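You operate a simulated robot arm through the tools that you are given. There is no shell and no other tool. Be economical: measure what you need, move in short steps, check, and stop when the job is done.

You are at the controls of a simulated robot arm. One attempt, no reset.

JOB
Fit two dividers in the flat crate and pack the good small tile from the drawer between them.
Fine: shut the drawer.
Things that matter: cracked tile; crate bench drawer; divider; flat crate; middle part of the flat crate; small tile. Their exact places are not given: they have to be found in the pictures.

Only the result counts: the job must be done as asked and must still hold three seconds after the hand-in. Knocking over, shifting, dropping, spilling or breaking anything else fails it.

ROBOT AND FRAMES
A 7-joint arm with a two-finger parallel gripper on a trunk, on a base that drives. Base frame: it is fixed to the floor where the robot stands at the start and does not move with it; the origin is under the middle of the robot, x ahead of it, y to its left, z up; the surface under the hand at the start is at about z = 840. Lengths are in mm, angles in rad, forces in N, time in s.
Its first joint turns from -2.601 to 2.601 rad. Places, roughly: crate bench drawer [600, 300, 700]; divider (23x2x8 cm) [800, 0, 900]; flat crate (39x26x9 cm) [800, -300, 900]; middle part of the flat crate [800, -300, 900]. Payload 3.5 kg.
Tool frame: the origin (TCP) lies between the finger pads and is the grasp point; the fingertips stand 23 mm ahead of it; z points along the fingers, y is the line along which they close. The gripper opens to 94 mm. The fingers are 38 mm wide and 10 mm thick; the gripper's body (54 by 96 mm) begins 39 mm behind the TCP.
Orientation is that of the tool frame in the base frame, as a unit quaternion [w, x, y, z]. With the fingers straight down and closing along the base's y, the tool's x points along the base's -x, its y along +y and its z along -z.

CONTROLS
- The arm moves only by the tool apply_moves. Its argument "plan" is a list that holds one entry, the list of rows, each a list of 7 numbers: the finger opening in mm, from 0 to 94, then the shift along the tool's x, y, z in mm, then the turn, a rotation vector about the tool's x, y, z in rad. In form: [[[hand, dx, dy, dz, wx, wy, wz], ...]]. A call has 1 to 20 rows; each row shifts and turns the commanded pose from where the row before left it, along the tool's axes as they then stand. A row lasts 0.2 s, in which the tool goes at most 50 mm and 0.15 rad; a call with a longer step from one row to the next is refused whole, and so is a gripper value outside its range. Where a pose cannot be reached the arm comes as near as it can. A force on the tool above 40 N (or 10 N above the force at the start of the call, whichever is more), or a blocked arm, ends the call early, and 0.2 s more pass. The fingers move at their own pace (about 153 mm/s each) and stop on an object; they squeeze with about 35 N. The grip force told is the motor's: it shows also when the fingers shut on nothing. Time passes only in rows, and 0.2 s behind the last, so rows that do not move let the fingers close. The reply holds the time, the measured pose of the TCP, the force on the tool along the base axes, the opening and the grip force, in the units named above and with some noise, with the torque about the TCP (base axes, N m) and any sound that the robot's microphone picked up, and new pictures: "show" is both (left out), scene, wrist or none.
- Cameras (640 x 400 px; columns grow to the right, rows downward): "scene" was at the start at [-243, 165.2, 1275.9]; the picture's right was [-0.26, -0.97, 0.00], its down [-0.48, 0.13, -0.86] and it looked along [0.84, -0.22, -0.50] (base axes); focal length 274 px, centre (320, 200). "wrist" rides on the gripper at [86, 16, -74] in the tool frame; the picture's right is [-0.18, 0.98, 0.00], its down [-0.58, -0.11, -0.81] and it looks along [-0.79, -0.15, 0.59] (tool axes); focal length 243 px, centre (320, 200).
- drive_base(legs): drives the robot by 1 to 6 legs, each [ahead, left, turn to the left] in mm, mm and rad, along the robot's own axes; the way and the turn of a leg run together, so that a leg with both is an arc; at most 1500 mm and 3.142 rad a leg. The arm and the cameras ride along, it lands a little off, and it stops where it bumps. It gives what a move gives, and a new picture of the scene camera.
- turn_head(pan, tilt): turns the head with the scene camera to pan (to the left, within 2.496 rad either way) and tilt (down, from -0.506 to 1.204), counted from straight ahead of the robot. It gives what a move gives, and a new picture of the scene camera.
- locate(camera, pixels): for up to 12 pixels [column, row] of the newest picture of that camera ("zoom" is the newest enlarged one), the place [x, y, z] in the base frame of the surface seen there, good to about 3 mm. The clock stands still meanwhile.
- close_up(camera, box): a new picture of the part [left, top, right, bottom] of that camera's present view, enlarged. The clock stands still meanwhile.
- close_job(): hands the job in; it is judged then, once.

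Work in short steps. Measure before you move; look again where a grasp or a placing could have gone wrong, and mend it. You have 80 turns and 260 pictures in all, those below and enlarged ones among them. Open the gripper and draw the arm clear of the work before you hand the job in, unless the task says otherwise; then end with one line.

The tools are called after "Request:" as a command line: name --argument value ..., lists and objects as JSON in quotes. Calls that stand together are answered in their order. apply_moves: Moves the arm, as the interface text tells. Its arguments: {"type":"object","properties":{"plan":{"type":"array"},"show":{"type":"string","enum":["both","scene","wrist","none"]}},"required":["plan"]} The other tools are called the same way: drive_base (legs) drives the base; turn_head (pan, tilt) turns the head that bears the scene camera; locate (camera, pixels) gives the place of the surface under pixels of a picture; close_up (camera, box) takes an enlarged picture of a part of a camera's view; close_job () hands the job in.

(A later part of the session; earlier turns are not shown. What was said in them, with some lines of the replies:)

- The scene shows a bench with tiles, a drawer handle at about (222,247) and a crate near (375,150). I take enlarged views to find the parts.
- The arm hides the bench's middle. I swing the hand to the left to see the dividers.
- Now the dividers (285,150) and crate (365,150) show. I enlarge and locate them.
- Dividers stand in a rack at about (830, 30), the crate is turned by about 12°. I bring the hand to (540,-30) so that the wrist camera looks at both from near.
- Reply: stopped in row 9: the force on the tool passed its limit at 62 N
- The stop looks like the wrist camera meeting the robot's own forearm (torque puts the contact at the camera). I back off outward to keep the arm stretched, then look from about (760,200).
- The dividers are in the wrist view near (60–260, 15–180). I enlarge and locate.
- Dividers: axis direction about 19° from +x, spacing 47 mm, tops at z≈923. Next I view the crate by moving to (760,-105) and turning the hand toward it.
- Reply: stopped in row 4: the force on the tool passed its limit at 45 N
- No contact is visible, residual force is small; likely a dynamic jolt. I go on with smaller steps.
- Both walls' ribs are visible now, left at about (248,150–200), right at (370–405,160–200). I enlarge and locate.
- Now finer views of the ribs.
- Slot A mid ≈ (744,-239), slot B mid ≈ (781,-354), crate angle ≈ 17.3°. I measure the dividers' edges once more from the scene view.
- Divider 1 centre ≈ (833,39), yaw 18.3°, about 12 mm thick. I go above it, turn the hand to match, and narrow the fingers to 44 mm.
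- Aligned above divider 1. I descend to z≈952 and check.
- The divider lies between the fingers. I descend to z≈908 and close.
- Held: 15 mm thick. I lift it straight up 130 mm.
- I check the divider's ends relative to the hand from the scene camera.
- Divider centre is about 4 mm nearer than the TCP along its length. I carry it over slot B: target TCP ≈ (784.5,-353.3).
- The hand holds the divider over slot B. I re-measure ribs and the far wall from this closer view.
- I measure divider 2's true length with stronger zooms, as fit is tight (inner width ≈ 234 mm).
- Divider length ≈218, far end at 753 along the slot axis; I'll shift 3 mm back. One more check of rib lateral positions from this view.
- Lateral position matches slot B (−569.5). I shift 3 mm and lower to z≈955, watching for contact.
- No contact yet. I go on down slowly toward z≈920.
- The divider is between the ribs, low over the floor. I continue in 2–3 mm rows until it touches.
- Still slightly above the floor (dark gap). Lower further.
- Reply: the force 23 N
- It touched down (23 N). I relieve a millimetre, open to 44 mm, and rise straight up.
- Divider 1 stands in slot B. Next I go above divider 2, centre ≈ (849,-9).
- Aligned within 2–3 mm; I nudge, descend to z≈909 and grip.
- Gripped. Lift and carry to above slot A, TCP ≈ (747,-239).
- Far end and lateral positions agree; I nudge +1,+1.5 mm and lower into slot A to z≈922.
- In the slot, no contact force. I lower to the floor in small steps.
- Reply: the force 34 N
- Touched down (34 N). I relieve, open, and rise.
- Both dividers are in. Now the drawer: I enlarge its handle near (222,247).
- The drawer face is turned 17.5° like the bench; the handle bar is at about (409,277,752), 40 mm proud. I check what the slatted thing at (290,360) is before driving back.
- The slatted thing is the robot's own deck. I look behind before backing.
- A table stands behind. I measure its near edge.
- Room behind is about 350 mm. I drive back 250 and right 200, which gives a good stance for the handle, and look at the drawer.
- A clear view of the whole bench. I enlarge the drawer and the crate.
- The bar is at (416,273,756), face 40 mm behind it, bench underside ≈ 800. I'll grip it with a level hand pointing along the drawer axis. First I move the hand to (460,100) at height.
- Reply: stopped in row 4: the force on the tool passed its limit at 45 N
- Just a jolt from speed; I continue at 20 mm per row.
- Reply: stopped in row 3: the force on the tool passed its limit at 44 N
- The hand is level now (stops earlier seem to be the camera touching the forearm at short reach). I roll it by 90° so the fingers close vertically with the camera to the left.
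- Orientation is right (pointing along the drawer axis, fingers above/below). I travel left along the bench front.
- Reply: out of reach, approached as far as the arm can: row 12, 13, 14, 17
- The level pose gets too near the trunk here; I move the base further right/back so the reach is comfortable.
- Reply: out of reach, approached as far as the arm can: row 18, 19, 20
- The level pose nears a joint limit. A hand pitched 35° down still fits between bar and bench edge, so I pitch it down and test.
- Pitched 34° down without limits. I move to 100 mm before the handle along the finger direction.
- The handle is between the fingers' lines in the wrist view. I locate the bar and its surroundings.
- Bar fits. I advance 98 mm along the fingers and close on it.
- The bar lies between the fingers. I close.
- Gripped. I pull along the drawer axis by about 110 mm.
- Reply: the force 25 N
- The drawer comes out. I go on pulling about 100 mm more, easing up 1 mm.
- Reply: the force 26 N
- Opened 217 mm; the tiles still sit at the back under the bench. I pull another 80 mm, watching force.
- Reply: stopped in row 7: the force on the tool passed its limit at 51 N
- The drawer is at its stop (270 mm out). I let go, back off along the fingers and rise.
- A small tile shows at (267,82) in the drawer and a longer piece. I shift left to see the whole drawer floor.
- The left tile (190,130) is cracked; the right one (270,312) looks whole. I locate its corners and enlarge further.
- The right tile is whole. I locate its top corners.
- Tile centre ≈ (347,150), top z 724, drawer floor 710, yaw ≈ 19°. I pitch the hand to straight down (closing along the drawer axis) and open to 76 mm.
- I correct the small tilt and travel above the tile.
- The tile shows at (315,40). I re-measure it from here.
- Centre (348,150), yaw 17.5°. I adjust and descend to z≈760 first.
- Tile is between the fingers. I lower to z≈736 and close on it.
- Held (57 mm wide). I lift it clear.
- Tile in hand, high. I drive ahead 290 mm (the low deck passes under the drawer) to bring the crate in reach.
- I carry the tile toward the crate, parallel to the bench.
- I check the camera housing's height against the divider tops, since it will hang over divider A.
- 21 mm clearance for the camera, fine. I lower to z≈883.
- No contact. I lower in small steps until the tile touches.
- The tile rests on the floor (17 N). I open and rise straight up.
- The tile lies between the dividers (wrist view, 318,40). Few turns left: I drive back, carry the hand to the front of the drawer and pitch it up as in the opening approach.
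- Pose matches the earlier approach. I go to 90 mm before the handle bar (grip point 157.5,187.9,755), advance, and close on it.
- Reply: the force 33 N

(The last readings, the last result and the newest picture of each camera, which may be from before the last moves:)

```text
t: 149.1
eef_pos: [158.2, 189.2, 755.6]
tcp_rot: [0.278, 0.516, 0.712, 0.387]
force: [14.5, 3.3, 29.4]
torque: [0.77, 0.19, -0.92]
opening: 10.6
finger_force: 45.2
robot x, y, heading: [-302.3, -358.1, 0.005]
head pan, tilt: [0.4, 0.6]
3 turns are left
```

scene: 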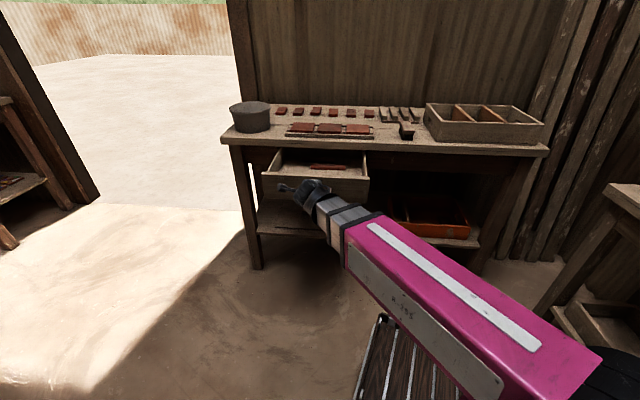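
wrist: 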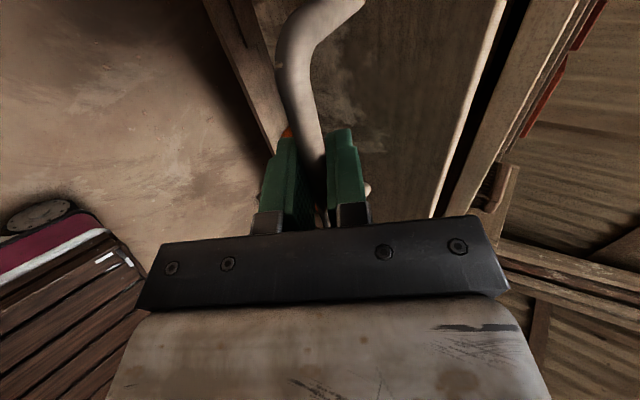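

Gripped (bar 10.6 mm). I ease 1.5 mm upward and push the drawer in along its axis in several short calls.

Request:
apply_moves --plan '[[[0, 0, 1.3, -0.8, 0, 0, 0], [0, -0.1, 2.7, 4.2, 0, 0, 0], [0, -0.1, 4.4, 6.7, 0, 0, 0], [0, -0.2, 5.5, 8.4, 0, 0, 0], [0, -0.2, 6.6, 10, 0, 0, 0], [0, -0.2, 6.6, 10, 0, 0, 0], [0, -0.2, 5.5, 8.4, 0, 0, 0]]]' --show "none"

Request:
apply_moves --plan '[[[0, -0.1, 4.4, 6.7, 0, 0, 0], [0, -0.2, 6.6, 10, 0, 0, 0], [0, -0.2, 6.6, 10, 0, 0, 0], [0, -0.2, 6.6, 10, 0, 0, 0], [0, -0.2, 6.6, 10, 0, 0, 0], [0, -0.2, 5.5, 8.4, 0, 0, 0]]]' --show "none"

Request:
apply_moves --plan '[[[0, -0.1, 4.4, 6.7, 0, 0, 0], [0, -0.2, 6.6, 10, 0, 0, 0], [0, -0.2, 6.6, 10, 0, 0, 0], [0, -0.2, 6.6, 10, 0, 0, 0], [0, -0.2, 6.6, 10, 0, 0, 0], [0, -0.2, 5.5, 8.4, 0, 0, 0]]]' --show "none"

Request:
apply_moves --plan '[[[0, -0.1, 4.4, 6.7, 0, 0, 0], [0, -0.2, 6.6, 10, 0, 0, 0], [0, -0.2, 6.6, 10, 0, 0, 0], [0, -0.2, 6.6, 10, 0, 0, 0], [0, -0.2, 5.5, 8.4, 0, 0, 0], [0, -0.2, 4.4, 6.7, 0, 0, 0]]]' --show "none"

Request:
apply_moves --plan '[[[0, 0, 2.2, 3.3, 0, 0, 0], [0, 0, 2.2, 3.3, 0, 0, 0], [0, 0, 1.6, 2.5, 0, 0, 0], [0, 0, 1.6, 2.5, 0, 0, 0], [0, 0, 1.6, 2.5, 0, 0, 0], [0, 0, 1.1, 1.7, 0, 0, 0], [0, 0, 1.1, 1.7, 0, 0, 0]]]'

Request:
close_up --camera "scene" --box '[230, 90, 400, 210]'

Request:
close_up --camera "scene" --box '[400, 80, 560, 165]'

```text
t: 150.7
eef_pos: [211.2, 206.6, 754.9]
tcp_rot: [0.278, 0.516, 0.713, 0.385]
force: [-5.1, 12.1, -8.3]
torque: [0.45, 0.22, -1.49]
opening: 10.6
finger_force: 45.5
robot x, y, heading: [-304.9, -360.3, 0.007]
head pan, tilt: [0.4, 0.6]
```

```text
t: 152.1
eef_pos: [274.8, 226.4, 754.8]
tcp_rot: [0.278, 0.516, 0.713, 0.385]
force: [-7.8, 26.0, -20.5]
torque: [1.07, 0.3, -0.35]
opening: 10.5
finger_force: 45.5
robot x, y, heading: [-305.9, -359.2, 0.009]
head pan, tilt: [0.4, 0.6]
```

```text
t: 153.5
eef_pos: [339.8, 247.2, 756.8]
tcp_rot: [0.278, 0.518, 0.713, 0.383]
force: [-6.3, 16.6, -35.9]
torque: [0.28, 0.16, -1.51]
opening: 10.8
finger_force: 44.9
robot x, y, heading: [-305.1, -359.4, -0.001]
head pan, tilt: [0.4, 0.6]
```

```text
t: 154.1
eef_pos: [353.5, 251.4, 755.4]
tcp_rot: [0.276, 0.519, 0.712, 0.384]
force: [1.3, 2.9, -10.1]
torque: [0.0, 0.0, -0.62]
opening: 10.7
finger_force: 45.6
robot x, y, heading: [-308.5, -357.5, 0.003]
head pan, tilt: [0.4, 0.6]
stopped in row 2: the force on the tool passed its limit at 53 N (the readings are from after the stop); the commanded pose is now the measured one
```

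```text
t: 155.7
eef_pos: [374.2, 256.4, 755.2]
tcp_rot: [0.276, 0.517, 0.713, 0.384]
force: [-5.0, 7.9, -26.9]
torque: [0.91, 0.3, 0.12]
opening: 10.7
finger_force: 44.6
robot x, y, heading: [-304.2, -358.1, 0.01]
head pan, tilt: [0.4, 0.6]
```

scene: 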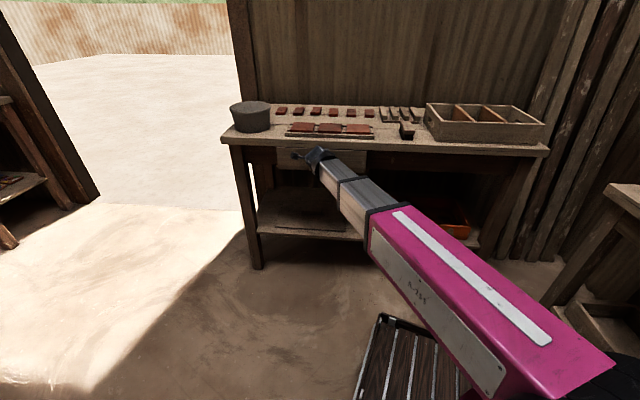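
wrist: 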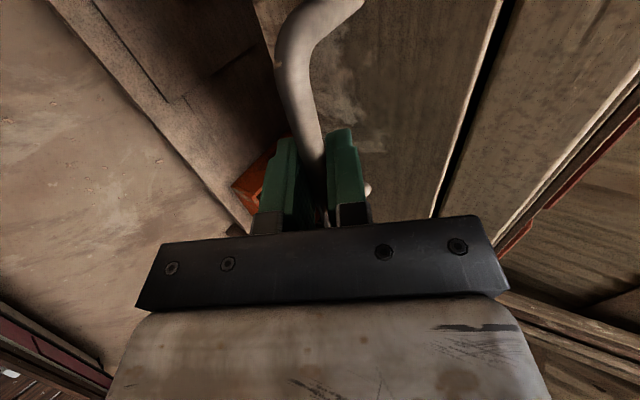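

```text
3.33 times, centred on (315, 150) of scene
```

zoom: 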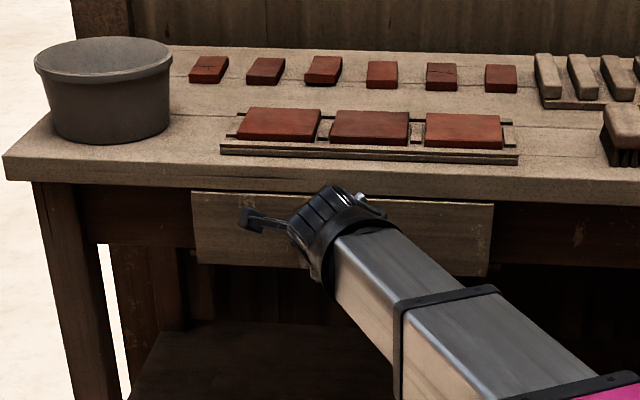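

```text
4.00 times, centred on (480, 122) of scene
2 turns are left
```

zoom: 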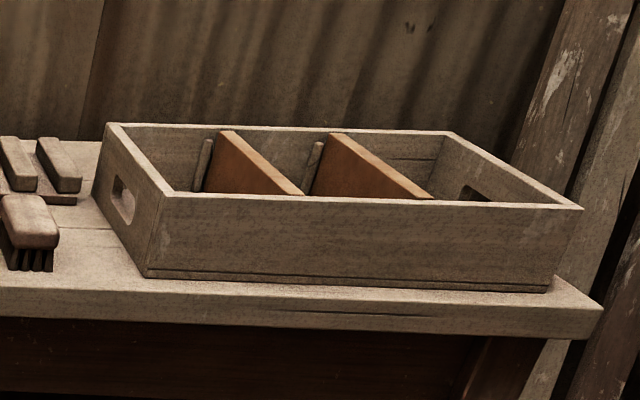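

44 mm remain. I relieve the vertical load, push the rest in short calls (force stop at closure), then release, withdraw along the fingers and rise.

Request:
apply_moves --plan '[[[0, 0, -1.0, 0.6, 0, 0, 0], [0, -0.1, 2.1, 3.4, 0, 0, 0], [0, -0.1, 2.6, 4.3, 0, 0, 0], [0, -0.1, 2.6, 4.3, 0, 0, 0], [0, -0.1, 2.6, 4.3, 0, 0, 0]]]' --show "none"

Request:
apply_moves --plan '[[[0, 0, -0.4, 0.3, 0, 0, 0], [0, -0.1, 2.6, 4.3, 0, 0, 0], [0, -0.1, 2.6, 4.3, 0, 0, 0], [0, -0.1, 2.6, 4.3, 0, 0, 0]]]' --show "none"

Request:
apply_moves --plan '[[[0, 0, 1.6, 2.5, 0, 0, 0], [0, 0, 1.6, 2.5, 0, 0, 0], [0, 0, 1.6, 2.5, 0, 0, 0], [0, 0, 1.6, 2.5, 0, 0, 0]]]' --show "none"

Request:
apply_moves --plan '[[[0, 0, 1.1, 1.7, 0, 0, 0], [0, 0, 1.1, 1.7, 0, 0, 0], [0, 0, 1.1, 1.7, 0, 0, 0], [0, 0, 1.1, 1.7, 0, 0, 0]]]' --show "none"

Request:
apply_moves --plan '[[[0, 0, 1.1, 1.7, 0, 0, 0], [0, 0, 1.1, 1.7, 0, 0, 0], [0, 0, 1.1, 1.7, 0, 0, 0]]]' --show "wrist"

Request:
apply_moves --plan '[[[12, 0, 0, 0, 0, 0, 0], [26, 0, 0, 0, 0, 0, 0], [40, 0, 0, 0, 0, 0, 0], [40, 0, 0, 0, 0, 0, 0], [40, 0, 0, -5, 0, 0, 0], [40, 0, 0, -10, 0, 0, 0], [40, 0, 0, -14, 0, 0, 0], [40, 0, 0, -16, 0, 0, 0], [40, 0, 0, -16, 0, 0, 0], [40, 0, 0, -16, 0, 0, 0], [40, 0, 0, -16, 0, 0, 0], [40, 0, 0, -16, 0, 0, 0], [40, 0, 6, -14, 0, 0, 0], [40, 0, 12, -12, 0, 0, 0], [40, 0, 15, -10, 0, 0, 0], [40, 0, 15, -10, 0, 0, 0], [40, 0, 15, -10, 0, 0, 0], [40, 0, 15, -10, 0, 0, 0], [40, 0, 10, -7, 0, 0, 0], [40, 0, 0, 0, 0, 0, 0]]]'

Request:
close_up --camera "scene" --box '[230, 90, 400, 210]'

Request:
locate --camera "wrist" --pixels '[[300, 30], [310, 60], [320, 90], [340, 60], [350, 40], [370, 60], [260, 40], [280, 80]]'

```text
t: 156.9
eef_pos: [392.5, 262.8, 755.2]
tcp_rot: [0.278, 0.516, 0.713, 0.386]
force: [-5.9, 9.4, 11.2]
torque: [-0.06, 0.03, -1.58]
opening: 10.7
finger_force: 45.2
robot x, y, heading: [-305.0, -360.9, 0.01]
head pan, tilt: [0.4, 0.6]
```

```text
t: 157.9
eef_pos: [406.9, 267.5, 757.0]
tcp_rot: [0.277, 0.516, 0.712, 0.387]
force: [1.6, -0.9, 10.7]
torque: [0.03, -0.02, -0.78]
opening: 10.7
finger_force: 44.9
robot x, y, heading: [-304.1, -359.3, 0.002]
head pan, tilt: [0.4, 0.6]
stopped in row 4: the force on the tool passed its limit at 41 N (the readings are from after the stop); the commanded pose is now the measured one
```

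```text
t: 158.9
eef_pos: [415.4, 269.7, 755.1]
tcp_rot: [0.276, 0.516, 0.712, 0.388]
force: [-17.7, 0.9, 31.6]
torque: [0.72, 0.16, -0.23]
opening: 10.6
finger_force: 44.7
robot x, y, heading: [-304.4, -357.8, 0.003]
head pan, tilt: [0.4, 0.6]
```

```text
t: 159.4
eef_pos: [415.2, 269.2, 756.2]
tcp_rot: [0.276, 0.517, 0.712, 0.387]
force: [-5.7, -2.5, 14.7]
torque: [-0.02, -0.02, -0.99]
opening: 10.7
finger_force: 45.0
robot x, y, heading: [-306.2, -361.5, 0.001]
head pan, tilt: [0.4, 0.6]
stopped in row 2: the force on the tool passed its limit at 47 N (the readings are from after the stop); the commanded pose is now the measured one
```

```text
t: 160.0
eef_pos: [415.9, 270.6, 755.7]
tcp_rot: [0.275, 0.517, 0.713, 0.386]
force: [-3.9, -3.6, 13.4]
torque: [0.19, 0.03, -0.58]
opening: 10.8
finger_force: 45.0
robot x, y, heading: [-307.5, -360.8, 0.009]
head pan, tilt: [0.4, 0.6]
stopped in row 2: the force on the tool passed its limit at 43 N (the readings are from after the stop); the commanded pose is now the measured one
```

wrist: 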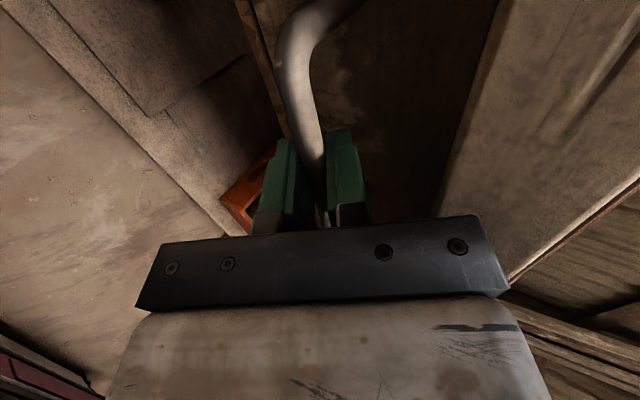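

```text
t: 164.2
eef_pos: [319.7, 236.3, 927.0]
tcp_rot: [0.276, 0.517, 0.713, 0.386]
force: [0.1, 0.3, -0.4]
torque: [0.01, 0.02, 0.01]
opening: 40.1
finger_force: 0.1
robot x, y, heading: [-304.0, -361.6, 0.003]
head pan, tilt: [0.4, 0.6]
```

scene: 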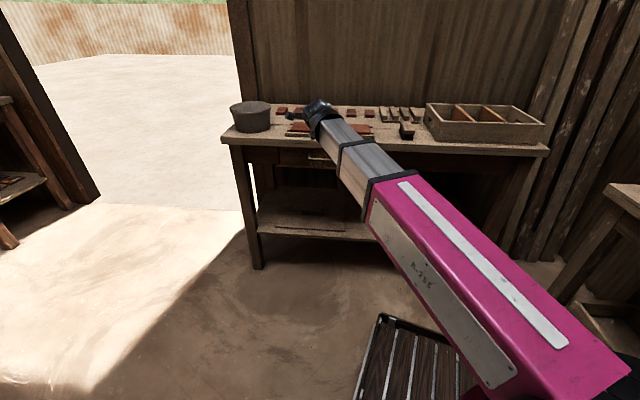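
wrist: 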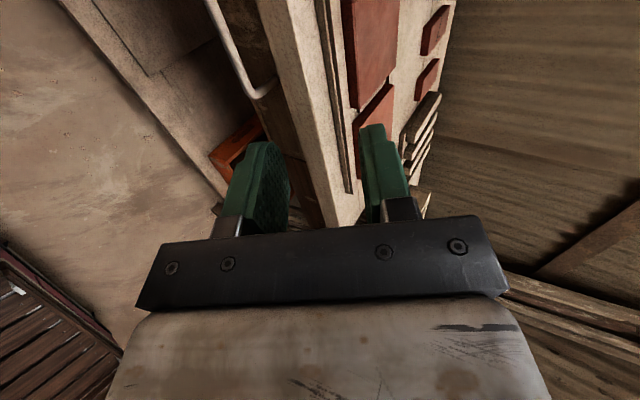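

```text
3.33 times, centred on (315, 150) of scene
```

zoom: 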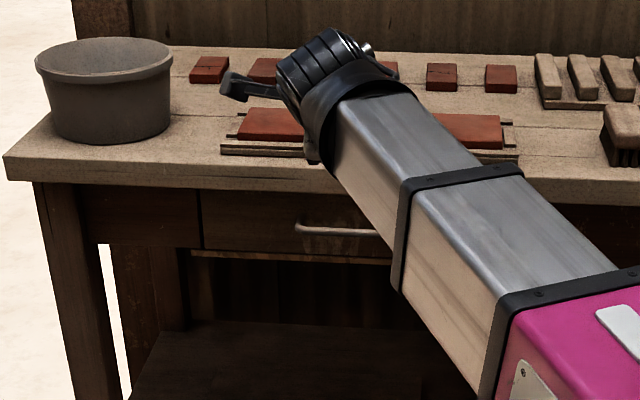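

```text
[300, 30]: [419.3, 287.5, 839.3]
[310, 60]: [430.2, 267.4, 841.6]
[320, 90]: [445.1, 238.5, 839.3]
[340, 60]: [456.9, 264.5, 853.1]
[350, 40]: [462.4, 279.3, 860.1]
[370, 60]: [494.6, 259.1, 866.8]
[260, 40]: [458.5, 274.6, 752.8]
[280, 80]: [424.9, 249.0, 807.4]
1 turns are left
```

The drawer face is back at its first place: the point (458.5, 274.6) on it matches the earlier shut reading. The tile lies between the two fitted dividers and the hand is open and clear, so I hand the job in.

Request:
close_job

```text
The job is handed in.
```

The job is handed in: two dividers stand in the flat crate's slots, the uncracked small tile lies flat between them, and the drawer is shut with the cracked tile still inside. The hand is open and clear of the work.
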